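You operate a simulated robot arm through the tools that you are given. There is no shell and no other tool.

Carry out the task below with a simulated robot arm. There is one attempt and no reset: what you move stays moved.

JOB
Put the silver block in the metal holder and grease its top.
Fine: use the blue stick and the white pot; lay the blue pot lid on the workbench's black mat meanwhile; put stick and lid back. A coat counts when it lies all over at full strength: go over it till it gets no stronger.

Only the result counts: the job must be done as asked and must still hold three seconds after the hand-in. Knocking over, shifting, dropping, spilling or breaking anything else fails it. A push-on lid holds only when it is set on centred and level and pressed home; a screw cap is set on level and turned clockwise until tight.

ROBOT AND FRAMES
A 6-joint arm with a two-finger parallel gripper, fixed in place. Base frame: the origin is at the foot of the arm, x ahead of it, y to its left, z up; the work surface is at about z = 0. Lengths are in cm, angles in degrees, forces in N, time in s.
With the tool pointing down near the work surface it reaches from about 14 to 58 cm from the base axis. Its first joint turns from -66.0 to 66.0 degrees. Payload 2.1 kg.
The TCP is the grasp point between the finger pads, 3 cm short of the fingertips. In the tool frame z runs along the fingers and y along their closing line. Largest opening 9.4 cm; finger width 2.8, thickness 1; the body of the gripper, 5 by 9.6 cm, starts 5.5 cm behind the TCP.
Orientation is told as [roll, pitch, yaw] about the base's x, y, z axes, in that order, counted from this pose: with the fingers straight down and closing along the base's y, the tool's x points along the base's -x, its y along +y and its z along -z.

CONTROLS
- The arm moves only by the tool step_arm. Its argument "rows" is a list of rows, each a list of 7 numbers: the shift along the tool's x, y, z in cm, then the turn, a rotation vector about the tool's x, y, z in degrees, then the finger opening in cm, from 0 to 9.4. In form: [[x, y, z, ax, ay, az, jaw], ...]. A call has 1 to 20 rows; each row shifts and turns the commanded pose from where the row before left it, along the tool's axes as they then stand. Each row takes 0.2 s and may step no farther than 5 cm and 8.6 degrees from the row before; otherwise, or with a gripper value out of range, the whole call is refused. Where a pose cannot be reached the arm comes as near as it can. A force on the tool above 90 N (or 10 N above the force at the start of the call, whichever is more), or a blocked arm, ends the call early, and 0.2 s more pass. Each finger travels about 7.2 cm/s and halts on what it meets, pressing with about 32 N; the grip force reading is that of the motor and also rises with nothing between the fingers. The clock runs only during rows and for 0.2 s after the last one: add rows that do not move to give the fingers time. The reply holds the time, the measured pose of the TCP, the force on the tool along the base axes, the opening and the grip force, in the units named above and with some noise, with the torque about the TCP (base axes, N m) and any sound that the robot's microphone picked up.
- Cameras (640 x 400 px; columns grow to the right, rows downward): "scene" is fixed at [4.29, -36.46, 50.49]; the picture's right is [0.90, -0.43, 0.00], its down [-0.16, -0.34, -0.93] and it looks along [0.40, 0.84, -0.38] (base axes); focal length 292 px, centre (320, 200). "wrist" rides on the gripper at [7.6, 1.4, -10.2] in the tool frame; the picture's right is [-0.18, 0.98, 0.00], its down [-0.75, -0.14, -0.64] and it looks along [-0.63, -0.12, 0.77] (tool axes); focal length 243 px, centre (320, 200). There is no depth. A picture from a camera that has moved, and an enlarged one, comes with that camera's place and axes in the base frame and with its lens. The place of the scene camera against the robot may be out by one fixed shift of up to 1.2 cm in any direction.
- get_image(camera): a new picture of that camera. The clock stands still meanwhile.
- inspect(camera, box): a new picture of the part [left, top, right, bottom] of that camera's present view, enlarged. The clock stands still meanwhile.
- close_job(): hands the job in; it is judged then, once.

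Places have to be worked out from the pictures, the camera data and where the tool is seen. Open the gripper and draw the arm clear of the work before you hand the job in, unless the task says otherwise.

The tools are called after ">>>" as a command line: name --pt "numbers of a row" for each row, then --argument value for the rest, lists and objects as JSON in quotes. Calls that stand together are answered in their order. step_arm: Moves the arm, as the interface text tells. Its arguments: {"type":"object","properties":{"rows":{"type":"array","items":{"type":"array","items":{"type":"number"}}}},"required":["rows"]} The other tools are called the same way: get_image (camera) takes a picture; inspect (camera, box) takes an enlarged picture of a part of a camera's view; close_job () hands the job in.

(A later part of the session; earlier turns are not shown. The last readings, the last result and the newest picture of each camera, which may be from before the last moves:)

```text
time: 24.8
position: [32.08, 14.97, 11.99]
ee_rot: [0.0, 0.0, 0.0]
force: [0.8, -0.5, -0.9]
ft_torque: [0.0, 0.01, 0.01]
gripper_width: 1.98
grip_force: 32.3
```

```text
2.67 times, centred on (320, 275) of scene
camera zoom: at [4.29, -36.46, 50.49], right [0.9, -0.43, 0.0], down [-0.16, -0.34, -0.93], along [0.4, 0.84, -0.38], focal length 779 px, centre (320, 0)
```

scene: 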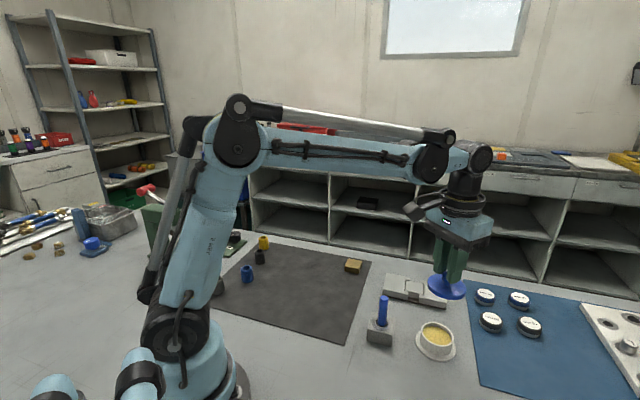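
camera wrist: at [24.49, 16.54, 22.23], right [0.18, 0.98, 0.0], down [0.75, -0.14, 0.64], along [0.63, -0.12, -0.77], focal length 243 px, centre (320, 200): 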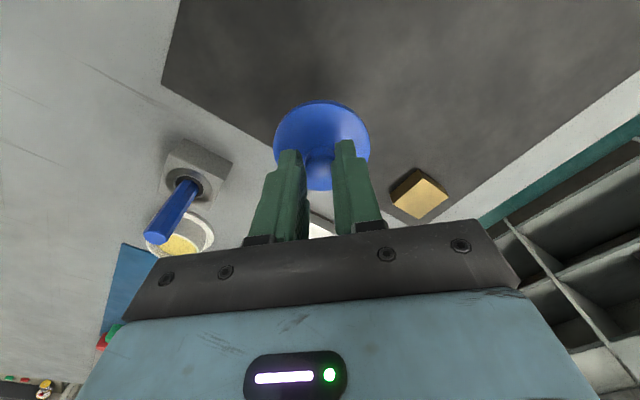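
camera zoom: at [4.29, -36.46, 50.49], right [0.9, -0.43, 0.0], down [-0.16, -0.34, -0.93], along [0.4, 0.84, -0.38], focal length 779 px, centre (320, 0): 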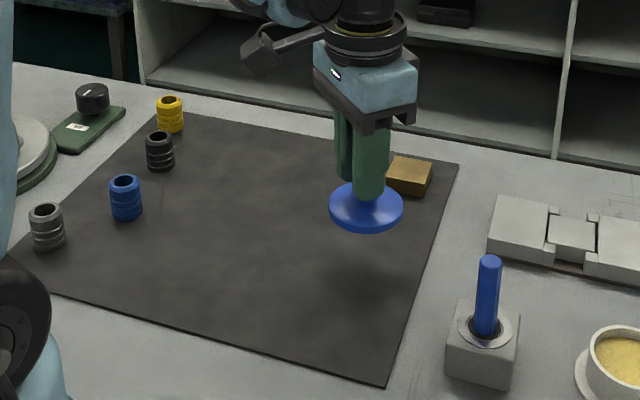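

The lid is over clear mat. I'll lower it quickly to z ≈ 6.4 and then in small steps until I feel contact.

>>> step_arm --pt "0 0 2.8 0 0 0 1.4" --pt "0 0 2.2 0 0 0 1.4" --pt "0 0 0.6 0 0 0 1.4" --pt "0 0 0 0 0 0 1.4"

>>> inspect --camera "scene" --box '[300, 240, 400, 320]'

>>> inspect --camera "wrist" --box '[230, 70, 410, 205]'

```text
time: 25.8
position: [32.12, 15.02, 6.35]
ee_rot: [0.0, 0.0, 0.0]
force: [-0.2, 0.0, 0.2]
ft_torque: [0.0, 0.01, 0.01]
gripper_width: 1.98
grip_force: 32.3
```

```text
5.00 times, centred on (350, 280) of scene
camera zoom: at [4.29, -36.46, 50.49], right [0.9, -0.43, 0.0], down [-0.16, -0.34, -0.93], along [0.4, 0.84, -0.38], focal length 1461 px, centre (170, -200)
```

zoom: 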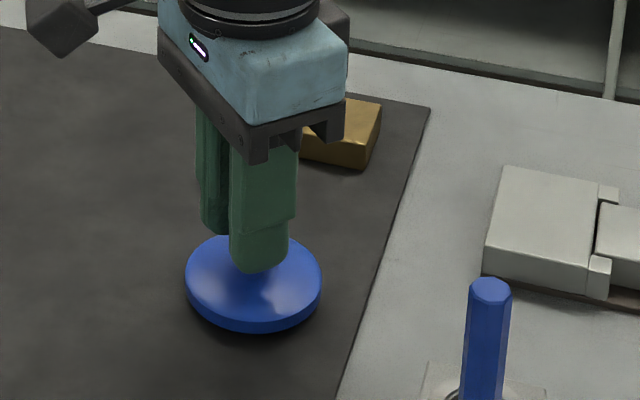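

```text
2.96 times, centred on (320, 138) of wrist
camera zoom: at [24.48, 16.51, 16.74], right [0.18, 0.98, 0.0], down [0.75, -0.14, 0.64], along [0.63, -0.12, -0.77], focal length 719 px, centre (320, 385)
```

zoom: 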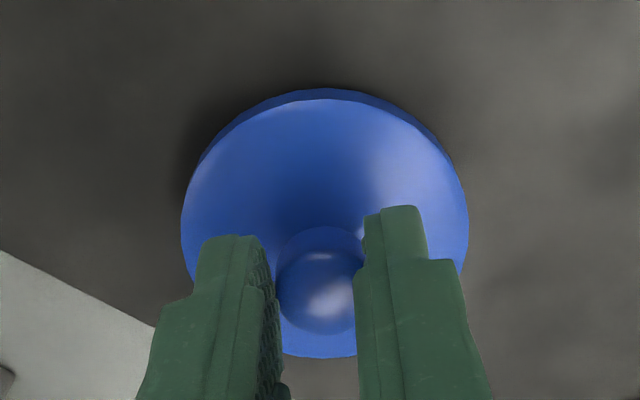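

The lid is still a bit above the mat and level. I'll continue in small steps until the force shows contact.

>>> step_arm --pt "0 0 0.2 0 0 0 1.4" --pt "0 0 0.2 0 0 0 1.4" --pt "0 0 0.15 0 0 0 1.4" --pt "0 0 0 0 0 0 1.4"

>>> inspect --camera "scene" --box '[300, 240, 400, 320]'

```text
time: 26.8
position: [32.05, 14.96, 5.87]
ee_rot: [0.1, 0.0, 0.0]
force: [-0.1, 0.4, 1.0]
ft_torque: [0.0, 0.02, -0.02]
gripper_width: 1.98
grip_force: 32.2
```

```text
5.00 times, centred on (350, 280) of scene
camera zoom: at [4.29, -36.46, 50.49], right [0.9, -0.43, 0.0], down [-0.16, -0.34, -0.93], along [0.4, 0.84, -0.38], focal length 1461 px, centre (170, -200)
```

zoom: 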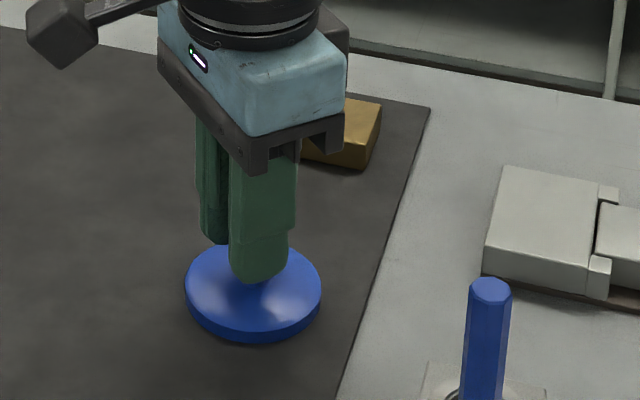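

No clear contact yet at z ≈ 5.85, so I keep lowering in 0.1 cm steps.

>>> step_arm --pt "0 0 0.1 0 0 0 1.4" --pt "0 0 0.1 0 0 0 1.4" --pt "0 0 0 0 0 0 1.4"

>>> step_arm --pt "0 0 0.1 0 0 0 1.4" --pt "0 0 0.1 0 0 0 1.4" --pt "0 0 0 0 0 0 1.4"

```text
time: 27.6
position: [32.12, 14.93, 5.76]
ee_rot: [-0.1, 0.0, 0.0]
force: [-0.7, -1.9, 30.0]
ft_torque: [-0.07, -0.19, -0.01]
gripper_width: 1.98
grip_force: 31.7
```

```text
time: 28.4
position: [32.07, 14.97, 5.49]
ee_rot: [0.0, -0.1, 0.1]
force: [-0.4, -2.1, 27.9]
ft_torque: [-0.05, -0.21, -0.01]
gripper_width: 1.98
grip_force: 32.3
```

Contact came near z ≈ 5.7, and the lid now rests on the mat under about 28 N. I'll ease up 0.2 cm and then open the fingers.

>>> step_arm --pt "0 0 -0.15 0 0 0 1.4" --pt "0 0 0 0 0 0 1.4"

```text
time: 29.0
position: [32.09, 15.02, 5.55]
ee_rot: [0.0, 0.0, 0.0]
force: [-0.4, -0.5, -0.1]
ft_torque: [0.0, -0.02, 0.02]
gripper_width: 1.99
grip_force: 32.4
```

The force is back to zero with the lid resting on the mat. I'm opening the fingers and rising straight up.

>>> step_arm --pt "0 0 0 0 0 0 2.6" --pt "0 0 0 0 0 0 4.0" --pt "0 0 0 0 0 0 4.0" --pt "0 0 -2 0 0 0 4.5" --pt "0 0 -4 0 0 0 4.5" --pt "0 0 -4 0 0 0 4.5" --pt "0 0 -2 0 0 0 4.5" --pt "0 0 0 0 0 0 4.5"

>>> get_image --camera "wrist"

>>> inspect --camera "scene" --box '[300, 240, 480, 370]'

```text
time: 30.8
position: [31.98, 14.93, 17.8]
ee_rot: [0.1, -0.1, 0.0]
force: [0.0, 0.3, 0.4]
ft_torque: [0.0, 0.0, -0.02]
gripper_width: 4.5
grip_force: 0.2
```

```text
taken
camera wrist: at [24.42, 16.49, 28.01], right [0.18, 0.98, 0.0], down [0.75, -0.14, 0.64], along [0.63, -0.12, -0.77], focal length 243 px, centre (320, 200)
```

wrist: 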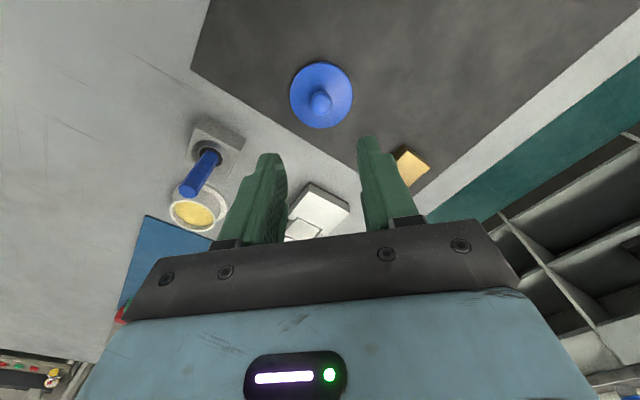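

```text
3.08 times, centred on (390, 305) of scene
camera zoom: at [4.29, -36.46, 50.49], right [0.9, -0.43, 0.0], down [-0.16, -0.34, -0.93], along [0.4, 0.84, -0.38], focal length 899 px, centre (105, -123)
```

zoom: 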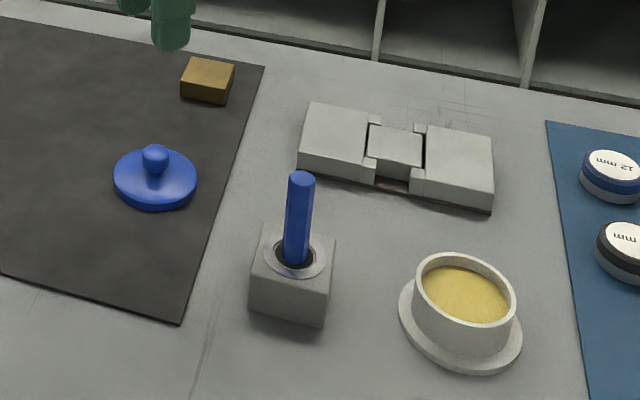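

The lid lies flat on the mat at (32, 15). I'll move above the stick stand to measure the stick's position.

>>> step_arm --pt "0 0 -2.25 0 0 0 6" --pt "-0.9 -3.35 0 0 0 0 6" --pt "-0.9 -3.35 0 0 0 0 6" --pt "-0.9 -3.35 0 0 0 0 6" --pt "-0.8 -3.35 0 0 0 0 6" --pt "0 0 0 0 0 0 6"

>>> get_image --camera "wrist"

>>> inspect --camera "wrist" --box '[240, 60, 400, 190]'

```text
time: 32.2
position: [35.63, 1.45, 19.9]
ee_rot: [0.1, 0.0, -0.1]
force: [-0.4, 0.0, 0.4]
ft_torque: [0.02, 0.03, -0.01]
gripper_width: 5.99
grip_force: 0.1
```

```text
taken
camera wrist: at [28.02, 3.05, 30.23], right [0.18, 0.98, 0.0], down [0.75, -0.14, 0.64], along [0.63, -0.12, -0.77], focal length 243 px, centre (320, 200)
```

wrist: 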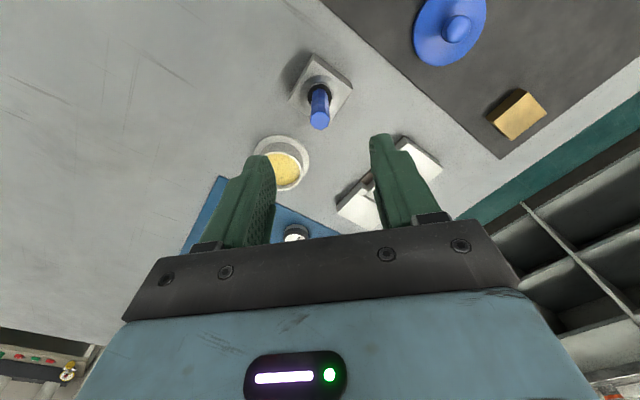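

```text
3.08 times, centred on (320, 125) of wrist
camera zoom: at [28.02, 3.05, 30.23], right [0.18, 0.98, 0.0], down [0.75, -0.14, 0.64], along [0.63, -0.12, -0.77], focal length 746 px, centre (320, 431)
```

zoom: 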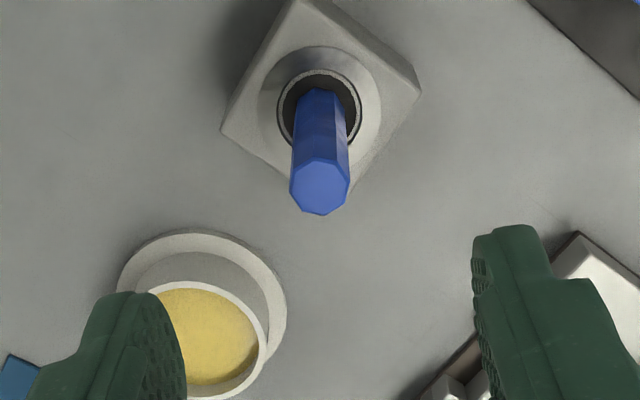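

The octagonal stick stands almost exactly under the tool, its top near z ≈ 11 and the stand top near z ≈ 4.9. I'll lower so the fingertips are just above the stick and check the centring.

>>> step_arm --pt "0 0 2.5 0 0 0 5" --pt "0 0 2.5 0 0 0 4" --pt "0 0 0 0 0 0 4"

>>> inspect --camera "wrist" --box '[240, 80, 400, 210]'

>>> inspect --camera "scene" --box '[330, 240, 450, 360]'

```text
time: 33.0
position: [35.6, 1.68, 14.81]
ee_rot: [0.0, 0.0, 0.0]
force: [0.2, 0.4, -0.2]
ft_torque: [-0.02, -0.01, -0.01]
gripper_width: 4.02
grip_force: 0.0
```

```text
3.08 times, centred on (320, 145) of wrist
camera zoom: at [27.96, 3.12, 25.16], right [0.18, 0.98, 0.0], down [0.75, -0.14, 0.64], along [0.63, -0.12, -0.77], focal length 746 px, centre (320, 369)
```

zoom: 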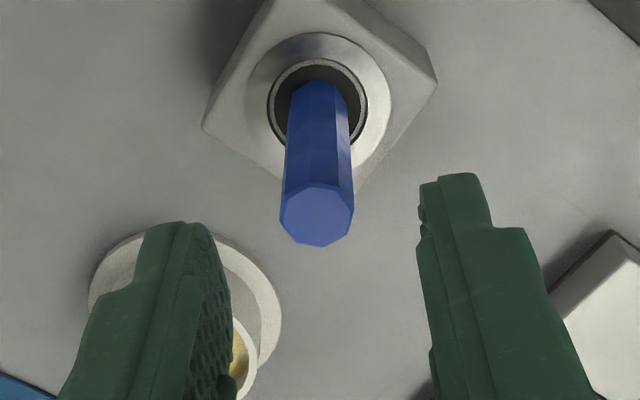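

```text
3.33 times, centred on (390, 300) of scene
camera zoom: at [4.29, -36.46, 50.49], right [0.9, -0.43, 0.0], down [-0.16, -0.34, -0.93], along [0.4, 0.84, -0.38], focal length 974 px, centre (87, -133)
```

zoom: 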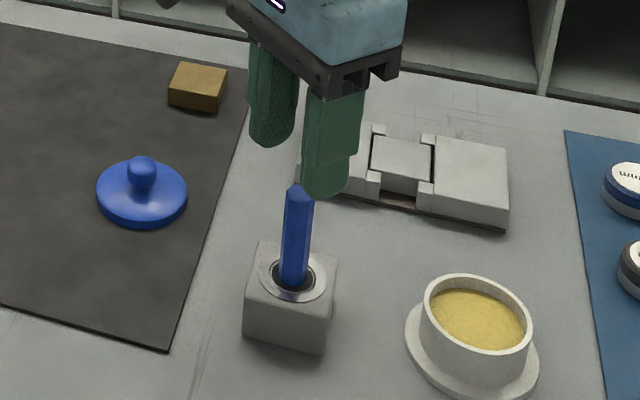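

The stick axis lies about 0.15 cm ahead of the TCP and 0.1 cm toward -y, with its top near z ≈ 10.3. I'll correct for that, go down beside it and close.

>>> step_arm --pt "-0.15 -0.1 1.5 0 0 0 4" --pt "0 0 2 0 0 0 4" --pt "0 0 1.9 0 0 0 4" --pt "0 0 0 0 0 0 4"

>>> inspect --camera "wrist" --box '[240, 80, 400, 210]'

>>> inspect --camera "scene" --box '[330, 240, 450, 360]'

```text
time: 34.0
position: [35.71, 1.48, 9.52]
ee_rot: [-0.1, 0.0, 0.1]
force: [0.1, -0.4, 0.5]
ft_torque: [-0.03, 0.0, -0.03]
gripper_width: 4.04
grip_force: 0.1
```

```text
3.08 times, centred on (320, 145) of wrist
camera zoom: at [28.09, 2.98, 19.8], right [0.18, 0.98, 0.0], down [0.75, -0.14, 0.64], along [0.63, -0.12, -0.77], focal length 746 px, centre (320, 369)
```

zoom: 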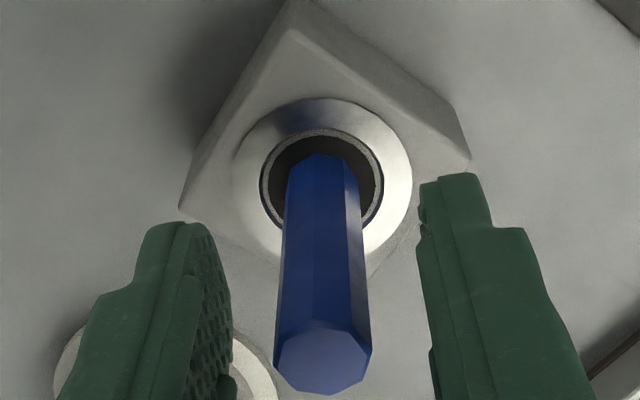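

```text
3.33 times, centred on (390, 300) of scene
camera zoom: at [4.29, -36.46, 50.49], right [0.9, -0.43, 0.0], down [-0.16, -0.34, -0.93], along [0.4, 0.84, -0.38], focal length 974 px, centre (87, -133)
```

zoom: 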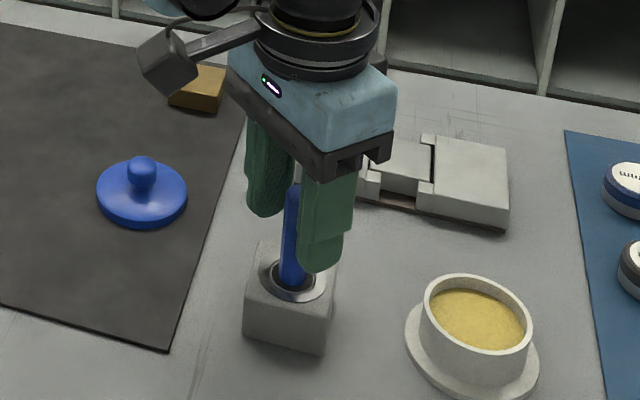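

Comparing the three views puts the stick axis about 0.28 cm farther ahead, the stick top near z ≈ 9.8 and the stand top near z ≈ 2.9. I'll shift, lower 0.5 cm and close on the stick.

>>> step_arm --pt "-0.28 0 0.5 0 0 0 4" --pt "0 0 0 0 0 0 3" --pt "0 0 0 0 0 0 2" --pt "0 0 0 0 0 0 1.2" --pt "0 0 0 0 0 0 1.0" --pt "0 0 0 0 0 0 1.0"

>>> inspect --camera "wrist" --box '[240, 80, 400, 210]'

```text
time: 35.4
position: [35.97, 1.44, 8.96]
ee_rot: [0.0, 0.1, -0.1]
force: [0.4, 0.7, 1.1]
ft_torque: [-0.01, 0.0, 0.02]
gripper_width: 1.58
grip_force: 32.2
```

```text
3.08 times, centred on (320, 145) of wrist
camera zoom: at [28.38, 3.01, 19.31], right [0.18, 0.98, 0.0], down [0.75, -0.14, 0.64], along [0.63, -0.12, -0.77], focal length 746 px, centre (320, 369)
```

zoom: 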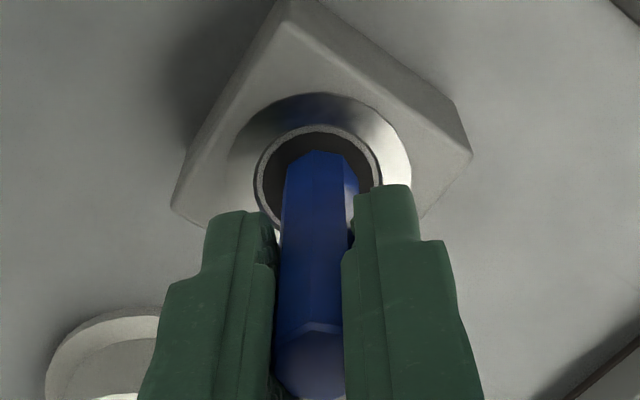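

The stick is held at 1.58 cm. I'll note this pose (35.98, 1.48, 8.95) for returning it, draw the stick straight up and look at its tip.

>>> step_arm --pt "0 0 -0.5 0 0 0 1.0" --pt "0 0 -1.5 0 0 0 1.0" --pt "0 0 -2 0 0 0 1.0" --pt "0 0 -2 0 0 0 1.0" --pt "0 0 -2 0 0 0 1.0" --pt "0 0 0 0 0 0 1.0"

>>> inspect --camera "scene" --box '[330, 200, 470, 350]'

>>> inspect --camera "wrist" --box '[240, 40, 400, 210]'

```text
time: 36.8
position: [36.0, 1.43, 17.1]
ee_rot: [0.0, 0.0, 0.0]
force: [0.1, -0.9, 0.7]
ft_torque: [-0.04, -0.03, -0.06]
gripper_width: 1.53
grip_force: 31.9
```

```text
2.67 times, centred on (400, 275) of scene
camera zoom: at [4.29, -36.46, 50.49], right [0.9, -0.43, 0.0], down [-0.16, -0.34, -0.93], along [0.4, 0.84, -0.38], focal length 779 px, centre (107, 0)
```

zoom: 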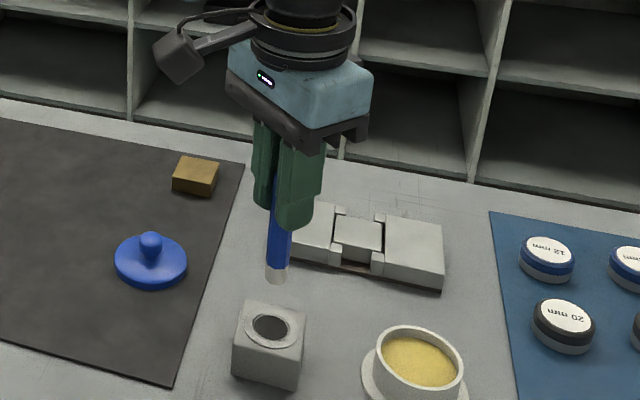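

```text
2.35 times, centred on (320, 125) of wrist
camera zoom: at [28.35, 3.0, 27.32], right [0.18, 0.98, 0.0], down [0.75, -0.14, 0.64], along [0.63, -0.12, -0.77], focal length 571 px, centre (320, 376)
```

zoom: 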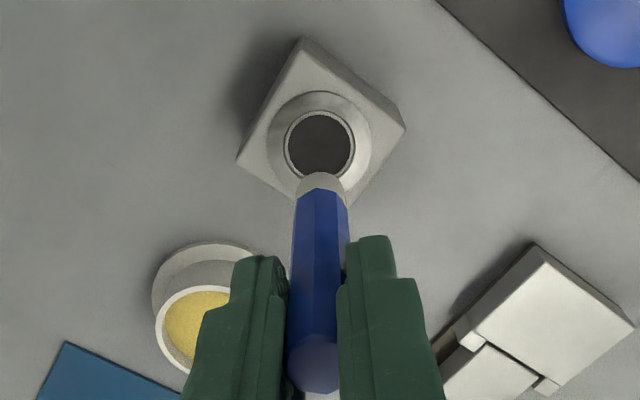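

The stick is out and has a pale grey tip. I'll zoom in on the tip and on the stand.

>>> inspect --camera "scene" --box '[365, 240, 415, 340]'

>>> inspect --camera "wrist" --box '[280, 40, 360, 130]'

```text
4.00 times, centred on (390, 290) of scene
camera zoom: at [4.29, -36.46, 50.49], right [0.9, -0.43, 0.0], down [-0.16, -0.34, -0.93], along [0.4, 0.84, -0.38], focal length 1169 px, centre (40, -160)
```

zoom: 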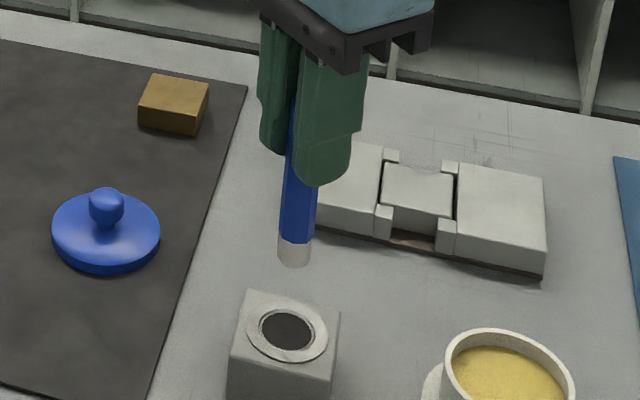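

```text
4.44 times, centred on (320, 85) of wrist
camera zoom: at [28.35, 3.0, 27.32], right [0.18, 0.98, 0.0], down [0.75, -0.14, 0.64], along [0.63, -0.12, -0.77], focal length 1078 px, centre (320, 711)
```

zoom: 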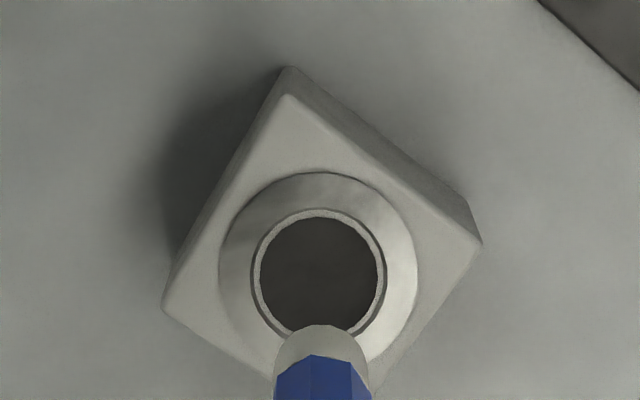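

The tip is about 8.8 cm below the TCP. I'll carry the stick over the open pot, whose axis is near (43.94, -5.5), and look at the grease level before dipping.

>>> step_arm --pt "-1.99 -1.745 0 0 0 0 1.0" --pt "-1.99 -1.745 0 0 0 0 1.0" --pt "-1.99 -1.745 0 0 0 0 1.0" --pt "-1.99 -1.745 0 0 0 0 1.0" --pt "0 0 2 0 0 0 1.0" --pt "0 0 0 0 0 0 1.0"

>>> get_image --camera "wrist"

>>> inspect --camera "wrist" --box '[240, 40, 400, 210]'

>>> inspect --camera "scene" --box '[380, 240, 490, 370]'

```text
time: 38.2
position: [43.87, -5.71, 14.87]
ee_rot: [0.1, 0.1, 0.0]
force: [0.5, 0.0, -1.0]
ft_torque: [0.03, 0.0, 0.0]
gripper_width: 1.56
grip_force: 32.3
```

```text
taken
camera wrist: at [36.31, -4.08, 25.23], right [0.18, 0.98, 0.0], down [0.75, -0.14, 0.64], along [0.63, -0.12, -0.77], focal length 243 px, centre (320, 200)
```

wrist: 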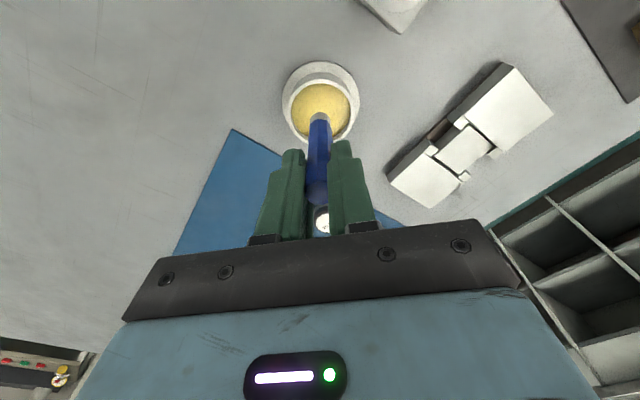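

```text
2.35 times, centred on (320, 125) of wrist
camera zoom: at [36.31, -4.08, 25.23], right [0.18, 0.98, 0.0], down [0.75, -0.14, 0.64], along [0.63, -0.12, -0.77], focal length 571 px, centre (320, 376)
```

zoom: 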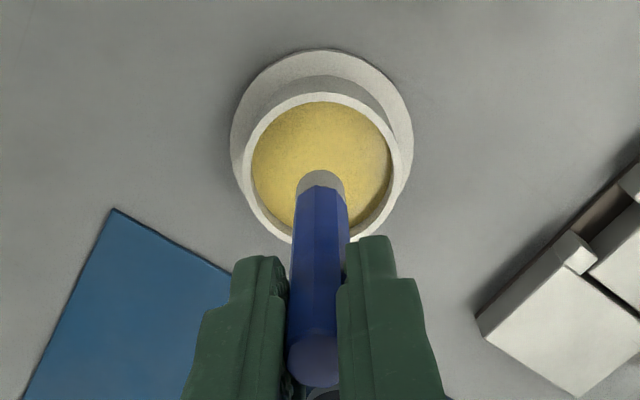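

```text
3.08 times, centred on (435, 305) of scene
camera zoom: at [4.29, -36.46, 50.49], right [0.9, -0.43, 0.0], down [-0.16, -0.34, -0.93], along [0.4, 0.84, -0.38], focal length 899 px, centre (-34, -123)
```

zoom: 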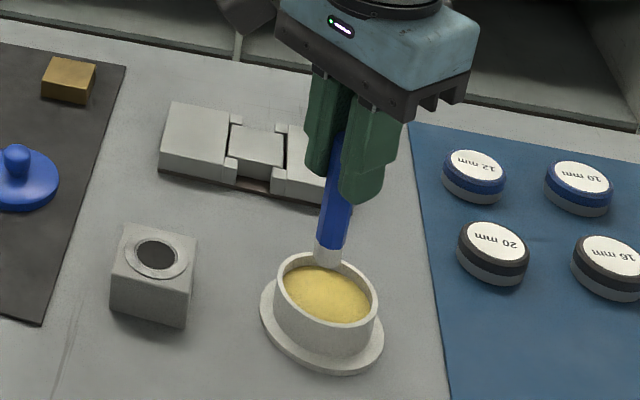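

The stick is centred over the pot with about 1.9 cm of room all round. I'll lower it toward the grease and look.

>>> step_arm --pt "-0.07 0 1.0 0 0 0 1.0" --pt "0 0 1.0 0 0 0 1.0" --pt "0 0 0.7 0 0 0 1.0" --pt "0 0 0 0 0 0 1.0"

>>> inspect --camera "wrist" --box '[260, 60, 380, 170]'

>>> inspect --camera "scene" --box '[400, 290, 480, 370]'

```text
time: 39.2
position: [44.04, -5.56, 12.14]
ee_rot: [-0.1, 0.1, 0.0]
force: [-0.4, 1.1, 0.1]
ft_torque: [0.0, 0.0, -0.02]
gripper_width: 1.54
grip_force: 32.1
```

```text
3.64 times, centred on (320, 115) of wrist
camera zoom: at [36.42, -4.02, 22.55], right [0.18, 0.98, 0.0], down [0.75, -0.14, 0.64], along [0.63, -0.12, -0.77], focal length 882 px, centre (320, 509)
```

zoom: 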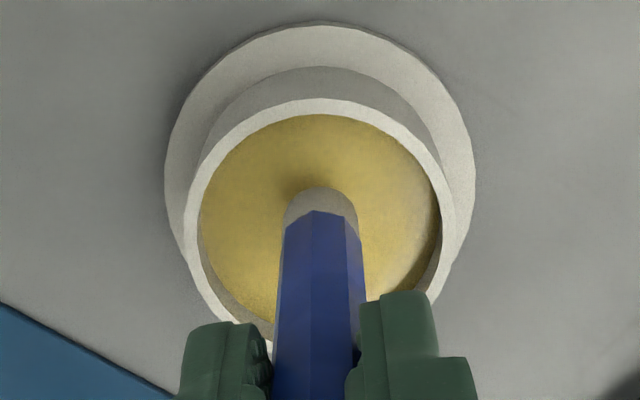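

```text
5.00 times, centred on (440, 330) of scene
camera zoom: at [4.29, -36.46, 50.49], right [0.9, -0.43, 0.0], down [-0.16, -0.34, -0.93], along [0.4, 0.84, -0.38], focal length 1461 px, centre (-280, -450)
```

zoom: 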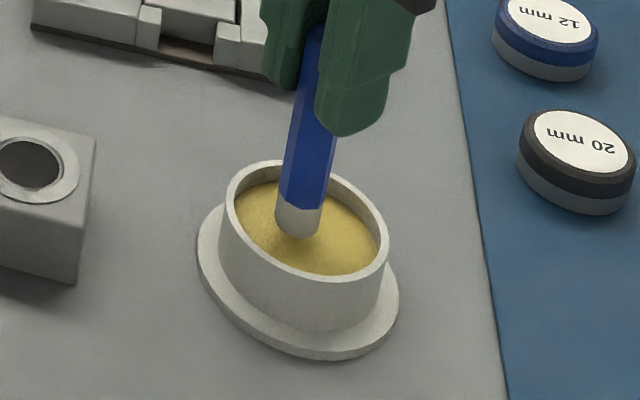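

The tip is just above the grease. I'll go down a further 0.7 cm into the grease.

>>> step_arm --pt "0 0 0.3 0 0 0 1.0" --pt "0 0 0.2 0 0 0 1.0" --pt "0 0 0.2 0 0 0 1.0" --pt "0 0 0 0 0 0 1.0"

>>> inspect --camera "wrist" --box '[260, 60, 380, 170]'

>>> inspect --camera "scene" --box '[400, 290, 480, 370]'

```text
time: 40.2
position: [43.95, -5.55, 11.61]
ee_rot: [0.0, 0.0, 0.0]
force: [0.2, 0.4, 4.3]
ft_torque: [0.25, 0.05, -0.01]
gripper_width: 1.57
grip_force: 32.2
```

```text
3.64 times, centred on (320, 115) of wrist
camera zoom: at [36.38, -3.99, 21.9], right [0.18, 0.98, 0.0], down [0.75, -0.14, 0.64], along [0.63, -0.12, -0.77], focal length 882 px, centre (320, 509)
```

zoom: 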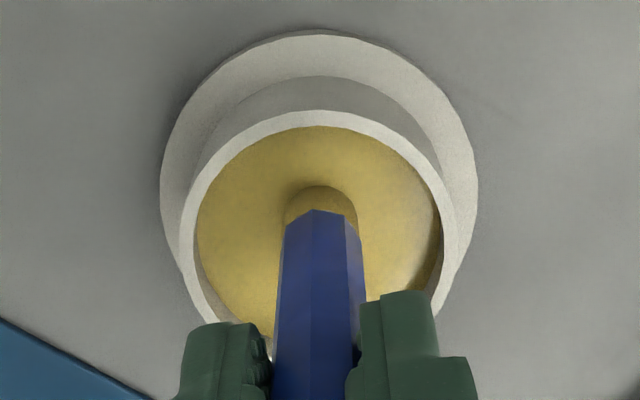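

```text
5.00 times, centred on (440, 330) of scene
camera zoom: at [4.29, -36.46, 50.49], right [0.9, -0.43, 0.0], down [-0.16, -0.34, -0.93], along [0.4, 0.84, -0.38], focal length 1461 px, centre (-280, -450)
```

zoom: 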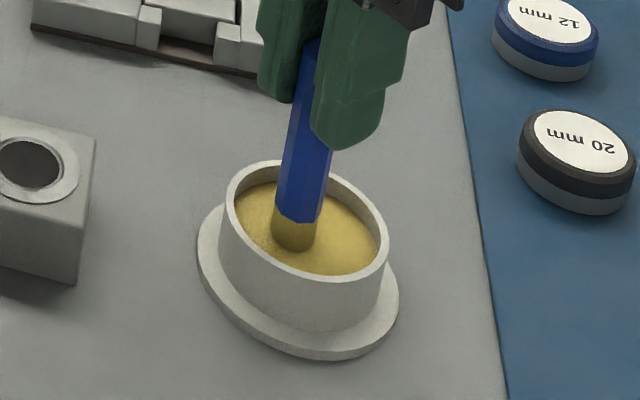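

The tip turned yellow and the reading shows a light 4 N, so the stick is loaded. I'll raise it and carry it over the block.

>>> step_arm --pt "0 0 -0.5 0 0 0 1.0" --pt "0 0 -1.5 0 0 0 1.0" --pt "0 0 -2 0 0 0 1.0" --pt "0 0 -1 0 0 0 1.0" --pt "0 0 0 0 0 0 1.0"

>>> inspect --camera "scene" --box '[380, 240, 490, 370]'

```text
time: 41.4
position: [44.0, -5.5, 16.59]
ee_rot: [0.0, 0.0, 0.0]
force: [-0.3, 0.2, 0.3]
ft_torque: [0.0, 0.0, 0.01]
gripper_width: 1.59
grip_force: 31.4
```

```text
3.08 times, centred on (435, 305) of scene
camera zoom: at [4.29, -36.46, 50.49], right [0.9, -0.43, 0.0], down [-0.16, -0.34, -0.93], along [0.4, 0.84, -0.38], focal length 899 px, centre (-34, -123)
```

zoom: 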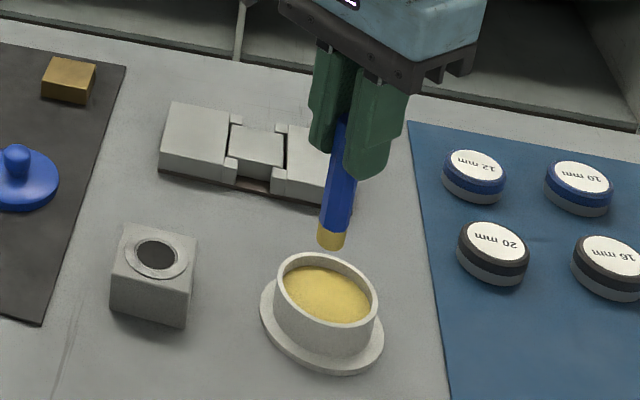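

The loaded tip is free of the pot. I'll move it over the block centre at (51.47, 8.57) and lower it to about 1 cm above the block.

>>> step_arm --pt "-1.243 2.345 0 0 0 0 1.0" --pt "-1.243 2.345 0 0 0 0 1.0" --pt "-1.243 2.345 0 0 0 0 1.0" --pt "-1.243 2.345 0 0 0 0 1.0" --pt "-1.243 2.345 0 0 0 0 1.0" --pt "-1.245 2.345 0 0 0 0 1.0" --pt "0 0 2.4 0 0 0 1.0" --pt "0 0 2.4 0 0 0 1.0" --pt "0 0 0 0 0 0 1.0"

>>> inspect --camera "wrist" --box '[240, 60, 400, 190]'

>>> inspect --camera "scene" --box '[370, 240, 470, 320]'

```text
time: 43.4
position: [51.48, 8.57, 11.95]
ee_rot: [0.1, 0.0, -0.1]
force: [1.7, 1.8, 29.3]
ft_torque: [0.45, -0.06, 0.03]
gripper_width: 1.57
grip_force: 31.8
```

```text
3.08 times, centred on (320, 125) of wrist
camera zoom: at [43.84, 10.11, 22.13], right [0.18, 0.98, 0.0], down [0.75, -0.14, 0.64], along [0.63, -0.12, -0.77], focal length 746 px, centre (320, 431)
```

zoom: 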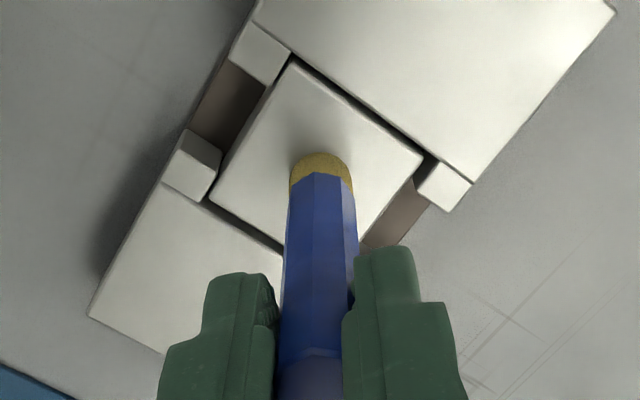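

```text
5.00 times, centred on (420, 280) of scene
camera zoom: at [4.27, -36.46, 50.49], right [0.9, -0.43, 0.0], down [-0.16, -0.34, -0.93], along [0.4, 0.84, -0.38], focal length 1461 px, centre (-180, -200)
```

zoom: 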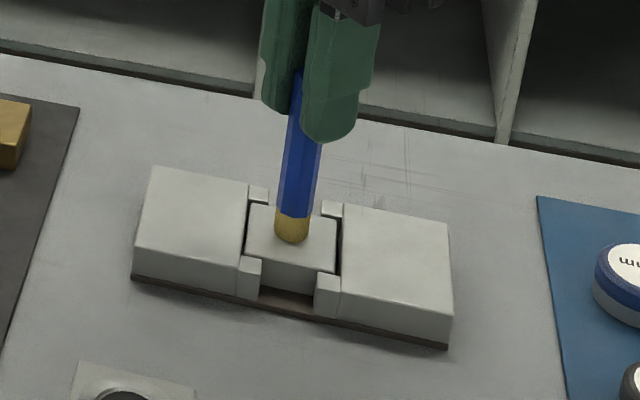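

The tip already touches the block with 29 N, so the stick reaches lower than I estimated (about 9.8 cm below the TCP). I'll ease off to a light contact.

>>> step_arm --pt "0 0 -0.12 0 0 0 1.0" --pt "0 0 0 0 0 0 1.0"

```text
time: 44.0
position: [51.52, 8.72, 11.79]
ee_rot: [0.0, -0.1, 0.1]
force: [0.4, 1.4, 6.3]
ft_torque: [0.27, 0.0, -0.01]
gripper_width: 1.58
grip_force: 31.6
```

About 6 N of contact now. I'll make a first trial pass of light strokes, starting at one corner, and see how the grease goes on.

>>> step_arm --pt "0.99 0 0 0 0 0 1.0" --pt "0.99 0 0 0 0 0 1.0" --pt "-0.66 -0.66 0 0 0 0 1.0" --pt "-0.66 -0.66 0 0 0 0 1.0" --pt "-0.66 -0.66 0 0 0 0 1.0" --pt "-0.495 0.495 0 0 0 0 1.0" --pt "0.66 0.66 0 0 0 0 1.0" --pt "0.66 0.66 0 0 0 0 1.0" --pt "0.66 0.66 0 0 0 0 1.0" --pt "0 0 0 0 0 0 1.0"

>>> inspect --camera "wrist" --box '[240, 60, 400, 190]'

>>> inspect --camera "scene" --box '[380, 250, 460, 320]'

```text
time: 46.2
position: [49.87, 9.11, 11.93]
ee_rot: [-0.1, 0.0, -0.1]
force: [0.0, -0.1, 0.1]
ft_torque: [0.0, 0.02, 0.02]
gripper_width: 1.56
grip_force: 31.8
```

```text
3.08 times, centred on (320, 125) of wrist
camera zoom: at [42.33, 10.65, 22.21], right [0.18, 0.98, 0.0], down [0.75, -0.14, 0.64], along [0.63, -0.12, -0.77], focal length 746 px, centre (320, 431)
```

zoom: 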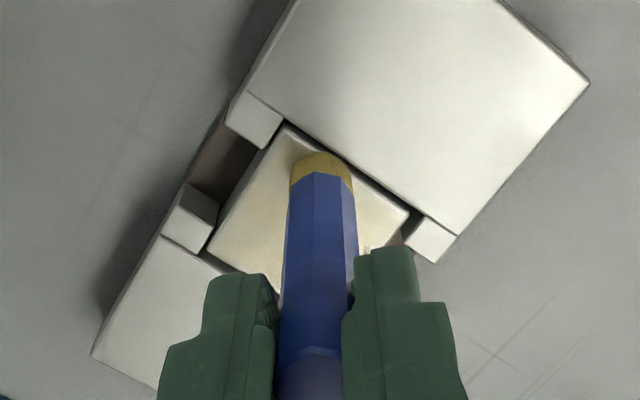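

```text
5.71 times, centred on (420, 285) of scene
camera zoom: at [4.29, -36.46, 50.49], right [0.9, -0.43, 0.0], down [-0.16, -0.34, -0.93], along [0.4, 0.84, -0.38], focal length 1670 px, centre (-251, -286)
```

zoom: 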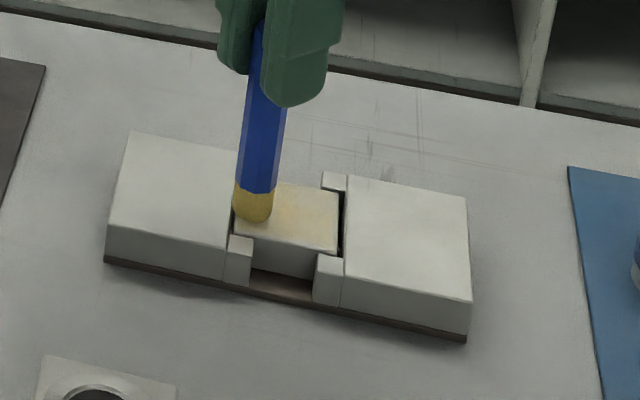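

A faint coat is going on, but the contact has become very light. I'll lower 0.04 cm and finish the remaining stroke lines.

>>> step_arm --pt "0 0 0.04 0 0 0 1.0" --pt "-0.495 0.495 0 0 0 0 1.0" --pt "-0.66 -0.66 0 0 0 0 1.0" --pt "-0.66 -0.66 0 0 0 0 1.0" --pt "-0.66 -0.66 0 0 0 0 1.0" --pt "-0.495 0.495 0 0 0 0 1.0" --pt "0.66 0.66 0 0 0 0 1.0" --pt "0.66 0.66 0 0 0 0 1.0" --pt "0.66 0.66 0 0 0 0 1.0" --pt "-0.495 0.495 0 0 0 0 1.0" --pt "-0.66 -0.66 0 0 0 0 1.0" --pt "-0.66 -0.66 0 0 0 0 1.0" --pt "-0.66 -0.66 0 0 0 0 1.0" --pt "0 0 0 0 0 0 1.0"

>>> inspect --camera "wrist" --box '[240, 60, 400, 190]'

>>> inspect --camera "scene" --box '[380, 250, 460, 320]'

```text
time: 49.2
position: [53.55, 8.66, 12.0]
ee_rot: [0.0, 0.0, 0.0]
force: [-0.4, -0.8, 0.7]
ft_torque: [-0.02, -0.05, 0.01]
gripper_width: 1.57
grip_force: 32.1
```

```text
3.08 times, centred on (320, 125) of wrist
camera zoom: at [45.85, 10.16, 22.2], right [0.18, 0.98, 0.0], down [0.75, -0.14, 0.64], along [0.63, -0.12, -0.77], focal length 746 px, centre (320, 431)
```

zoom: 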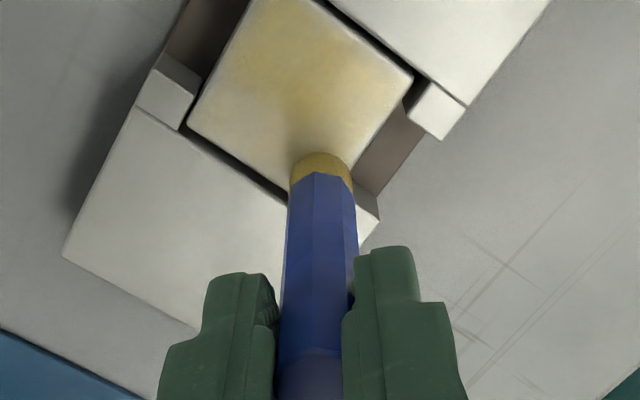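

```text
5.71 times, centred on (420, 285) of scene
camera zoom: at [4.29, -36.46, 50.49], right [0.9, -0.43, 0.0], down [-0.16, -0.34, -0.93], along [0.4, 0.84, -0.38], focal length 1670 px, centre (-251, -286)
```

zoom: 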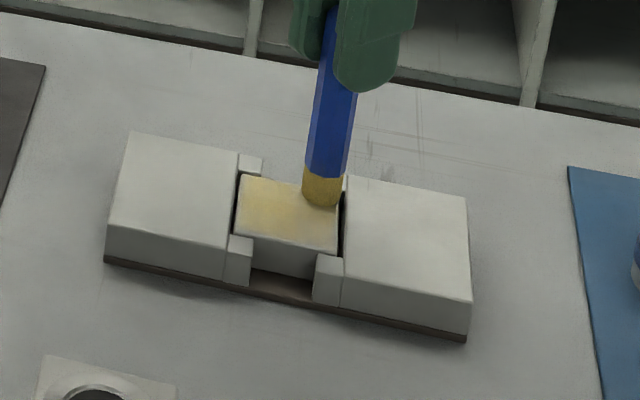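

The whole face has a thin coat that is stronger in the middle. I'll make a second pass with crosswise strokes that reach closer to the edges, slightly lower.

>>> step_arm --pt "-0.283 0 0.03 0 0 0 1.0" --pt "0.754 -0.754 0 0 0 0 1.0" --pt "0.754 -0.754 0 0 0 0 1.0" --pt "0.754 -0.754 0 0 0 0 1.0" --pt "0.566 0.566 0 0 0 0 1.0" --pt "-0.754 0.754 0 0 0 0 1.0" --pt "-0.754 0.754 0 0 0 0 1.0" --pt "-0.754 0.754 0 0 0 0 1.0" --pt "0.566 0.566 0 0 0 0 1.0" --pt "0.754 -0.754 0 0 0 0 1.0" --pt "0.754 -0.754 0 0 0 0 1.0" --pt "0.754 -0.754 0 0 0 0 1.0" --pt "0.566 0.566 0 0 0 0 1.0" --pt "-0.754 0.754 0 0 0 0 1.0" --pt "-0.754 0.754 0 0 0 0 1.0" --pt "-0.754 0.754 0 0 0 0 1.0" --pt "0.566 0.566 0 0 0 0 1.0" --pt "0.754 -0.754 0 0 0 0 1.0" --pt "0.754 -0.754 0 0 0 0 1.0" --pt "0.754 -0.754 0 0 0 0 1.0"

>>> inspect --camera "wrist" --box '[240, 60, 400, 190]'

>>> inspect --camera "scene" --box '[380, 250, 460, 320]'

```text
time: 53.4
position: [49.21, 8.65, 11.8]
ee_rot: [0.1, 0.0, 0.0]
force: [-0.4, 0.5, 0.8]
ft_torque: [0.07, 0.0, 0.02]
gripper_width: 1.54
grip_force: 32.4
```

```text
3.08 times, centred on (320, 125) of wrist
camera zoom: at [41.53, 10.12, 22.11], right [0.18, 0.98, 0.0], down [0.75, -0.14, 0.64], along [0.63, -0.12, -0.77], focal length 746 px, centre (320, 431)
```

zoom: 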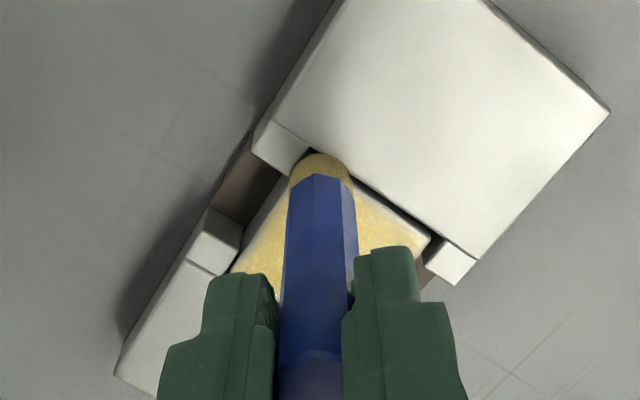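

```text
5.71 times, centred on (420, 285) of scene
camera zoom: at [4.29, -36.46, 50.49], right [0.9, -0.43, 0.0], down [-0.16, -0.34, -0.93], along [0.4, 0.84, -0.38], focal length 1670 px, centre (-251, -286)
```

zoom: 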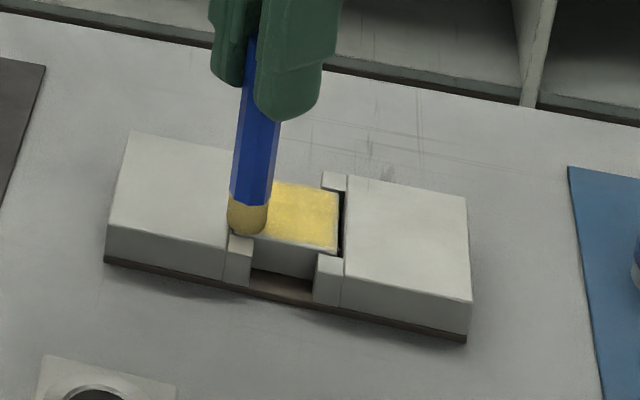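

The coat is much stronger now. I'll raise the stick clear to look at the whole face.

>>> step_arm --pt "0 0 -2 0 0 0 1.0" --pt "0 0 -3 0 0 0 1.0" --pt "0 0 0 0 0 0 1.0"

>>> inspect --camera "wrist" --box '[250, 80, 410, 200]'

>>> inspect --camera "scene" --box '[390, 260, 450, 310]'

```text
time: 54.2
position: [49.23, 8.61, 16.78]
ee_rot: [0.1, 0.1, 0.0]
force: [0.0, 0.7, -0.7]
ft_torque: [0.01, 0.03, 0.03]
gripper_width: 1.55
grip_force: 32.0
```

```text
3.33 times, centred on (330, 140) of wrist
camera zoom: at [41.55, 10.19, 27.12], right [0.18, 0.98, 0.0], down [0.75, -0.14, 0.64], along [0.63, -0.12, -0.77], focal length 809 px, centre (287, 400)
```

zoom: 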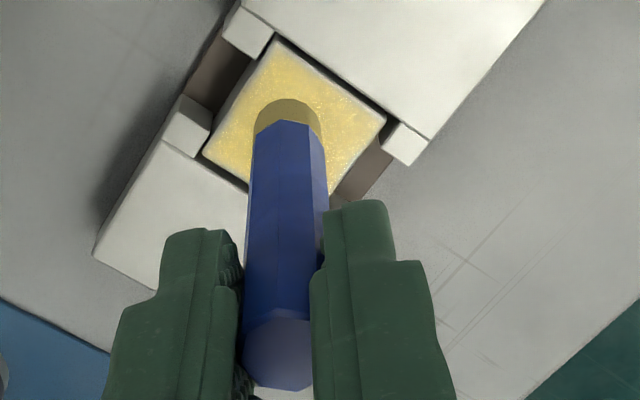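

```text
8.00 times, centred on (420, 285) of scene
camera zoom: at [4.29, -36.46, 50.49], right [0.9, -0.43, 0.0], down [-0.16, -0.34, -0.93], along [0.4, 0.84, -0.38], focal length 2338 px, centre (-480, -480)
```

zoom: 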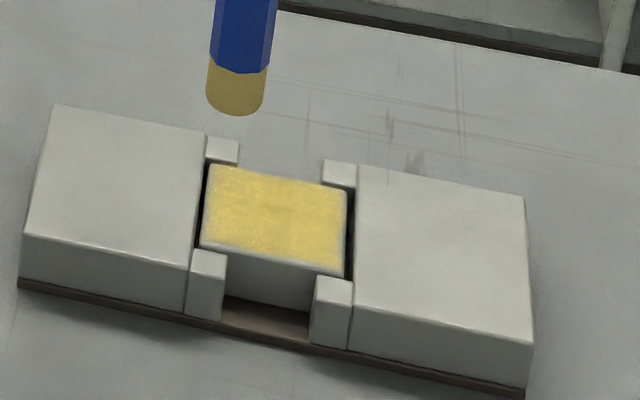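

The coat now covers the face, with the edges and corners a little paler. I'll dip again later; first another pass along the other direction, reaching 0.1 cm nearer the edges.

>>> step_arm --pt "0.141 0 2.5 0 0 0 1.0" --pt "0 0 2.3 0 0 0 1.0" --pt "0 0 0.2 0 0 0 1.0" --pt "-0.801 -0.801 0 0 0 0 1.0" --pt "-0.801 -0.801 0 0 0 0 1.0" --pt "-0.801 -0.801 0 0 0 0 1.0" --pt "-0.601 0.601 0 0 0 0 1.0" --pt "0.801 0.801 0 0 0 0 1.0" --pt "0.801 0.801 0 0 0 0 1.0" --pt "0.801 0.801 0 0 0 0 1.0" --pt "-0.601 0.601 0 0 0 0 1.0" --pt "-0.801 -0.801 0 0 0 0 1.0" --pt "-0.801 -0.801 0 0 0 0 1.0" --pt "-0.801 -0.801 0 0 0 0 1.0" --pt "0 0 0 0 0 0 1.0"

>>> step_arm --pt "-0.601 0.601 0 0 0 0 1.0" --pt "0.801 0.801 0 0 0 0 1.0" --pt "0.801 0.801 0 0 0 0 1.0" --pt "0.801 0.801 0 0 0 0 1.0" --pt "-0.601 0.601 0 0 0 0 1.0" --pt "-0.801 -0.801 0 0 0 0 1.0" --pt "-0.801 -0.801 0 0 0 0 1.0" --pt "-0.801 -0.801 0 0 0 0 1.0" --pt "0 0 0 0 0 0 1.0"

>>> inspect --camera "wrist" --box '[240, 60, 400, 190]'

>>> inspect --camera "scene" --box '[390, 260, 450, 310]'

```text
time: 57.4
position: [52.69, 7.4, 12.0]
ee_rot: [0.0, 0.1, 0.0]
force: [0.0, 0.6, -0.3]
ft_torque: [0.07, 0.0, -0.03]
gripper_width: 1.54
grip_force: 31.8
```

```text
time: 59.4
position: [53.82, 8.64, 11.89]
ee_rot: [0.0, 0.0, -0.1]
force: [0.6, -1.6, -0.8]
ft_torque: [-0.02, 0.0, -0.01]
gripper_width: 1.58
grip_force: 32.4
```

```text
3.08 times, centred on (320, 125) of wrist
camera zoom: at [46.23, 10.13, 22.18], right [0.18, 0.98, 0.0], down [0.75, -0.14, 0.64], along [0.63, -0.12, -0.77], focal length 746 px, centre (320, 431)
```

zoom: 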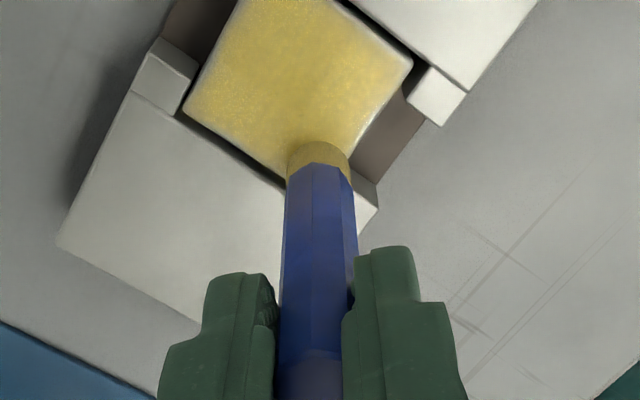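

```text
8.00 times, centred on (420, 285) of scene
camera zoom: at [4.29, -36.46, 50.49], right [0.9, -0.43, 0.0], down [-0.16, -0.34, -0.93], along [0.4, 0.84, -0.38], focal length 2338 px, centre (-480, -480)
```

zoom: 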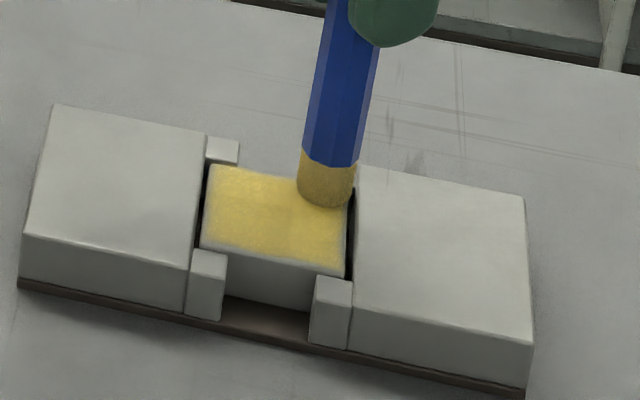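

The coat looks nearly the same, and the tip has paled and is barely touching. I'll lift, go back to the pot and reload the tip.

>>> step_arm --pt "0 0 -2.5 0 0 0 1.0" --pt "0 0 -2.5 0 0 0 1.0" --pt "1.409 -2.01 0 0 0 0 1.0" --pt "1.409 -2.01 0 0 0 0 1.0" --pt "1.409 -2.01 0 0 0 0 1.0" --pt "1.409 -2.01 0 0 0 0 1.0" --pt "1.408 -2.01 0 0 0 0 1.0" --pt "1.408 -2.01 0 0 0 0 1.0" --pt "1.408 -2.01 0 0 0 0 1.0" --pt "0 0 0 0 0 0 1.0"

>>> inspect --camera "wrist" --box '[240, 40, 400, 210]'

>>> inspect --camera "scene" --box '[380, 250, 480, 370]'

```text
time: 61.6
position: [43.89, -5.36, 16.83]
ee_rot: [0.0, 0.1, 0.0]
force: [-0.4, 0.6, -0.1]
ft_torque: [0.0, 0.0, -0.01]
gripper_width: 1.47
grip_force: 32.0
```

```text
2.35 times, centred on (320, 125) of wrist
camera zoom: at [36.32, -3.89, 27.15], right [0.18, 0.98, 0.0], down [0.75, -0.14, 0.64], along [0.63, -0.12, -0.77], focal length 571 px, centre (320, 376)
```

zoom: 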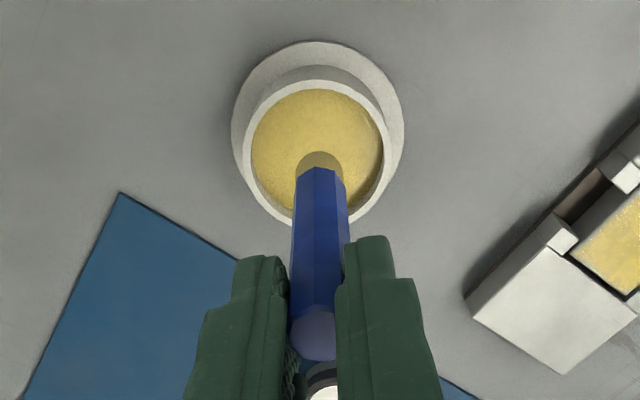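

```text
3.33 times, centred on (430, 310) of scene
camera zoom: at [4.29, -36.46, 50.49], right [0.9, -0.43, 0.0], down [-0.16, -0.34, -0.93], along [0.4, 0.84, -0.38], focal length 974 px, centre (-47, -167)
```

zoom: 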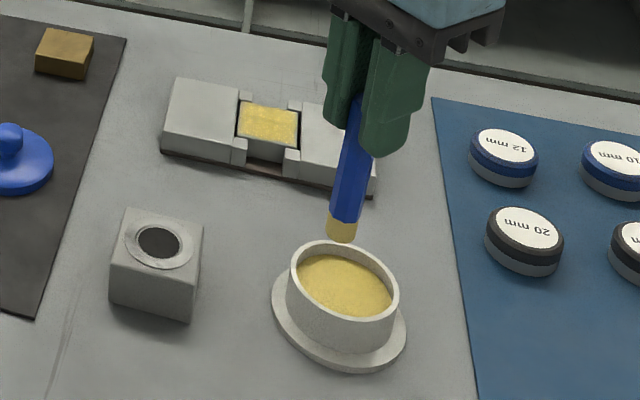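

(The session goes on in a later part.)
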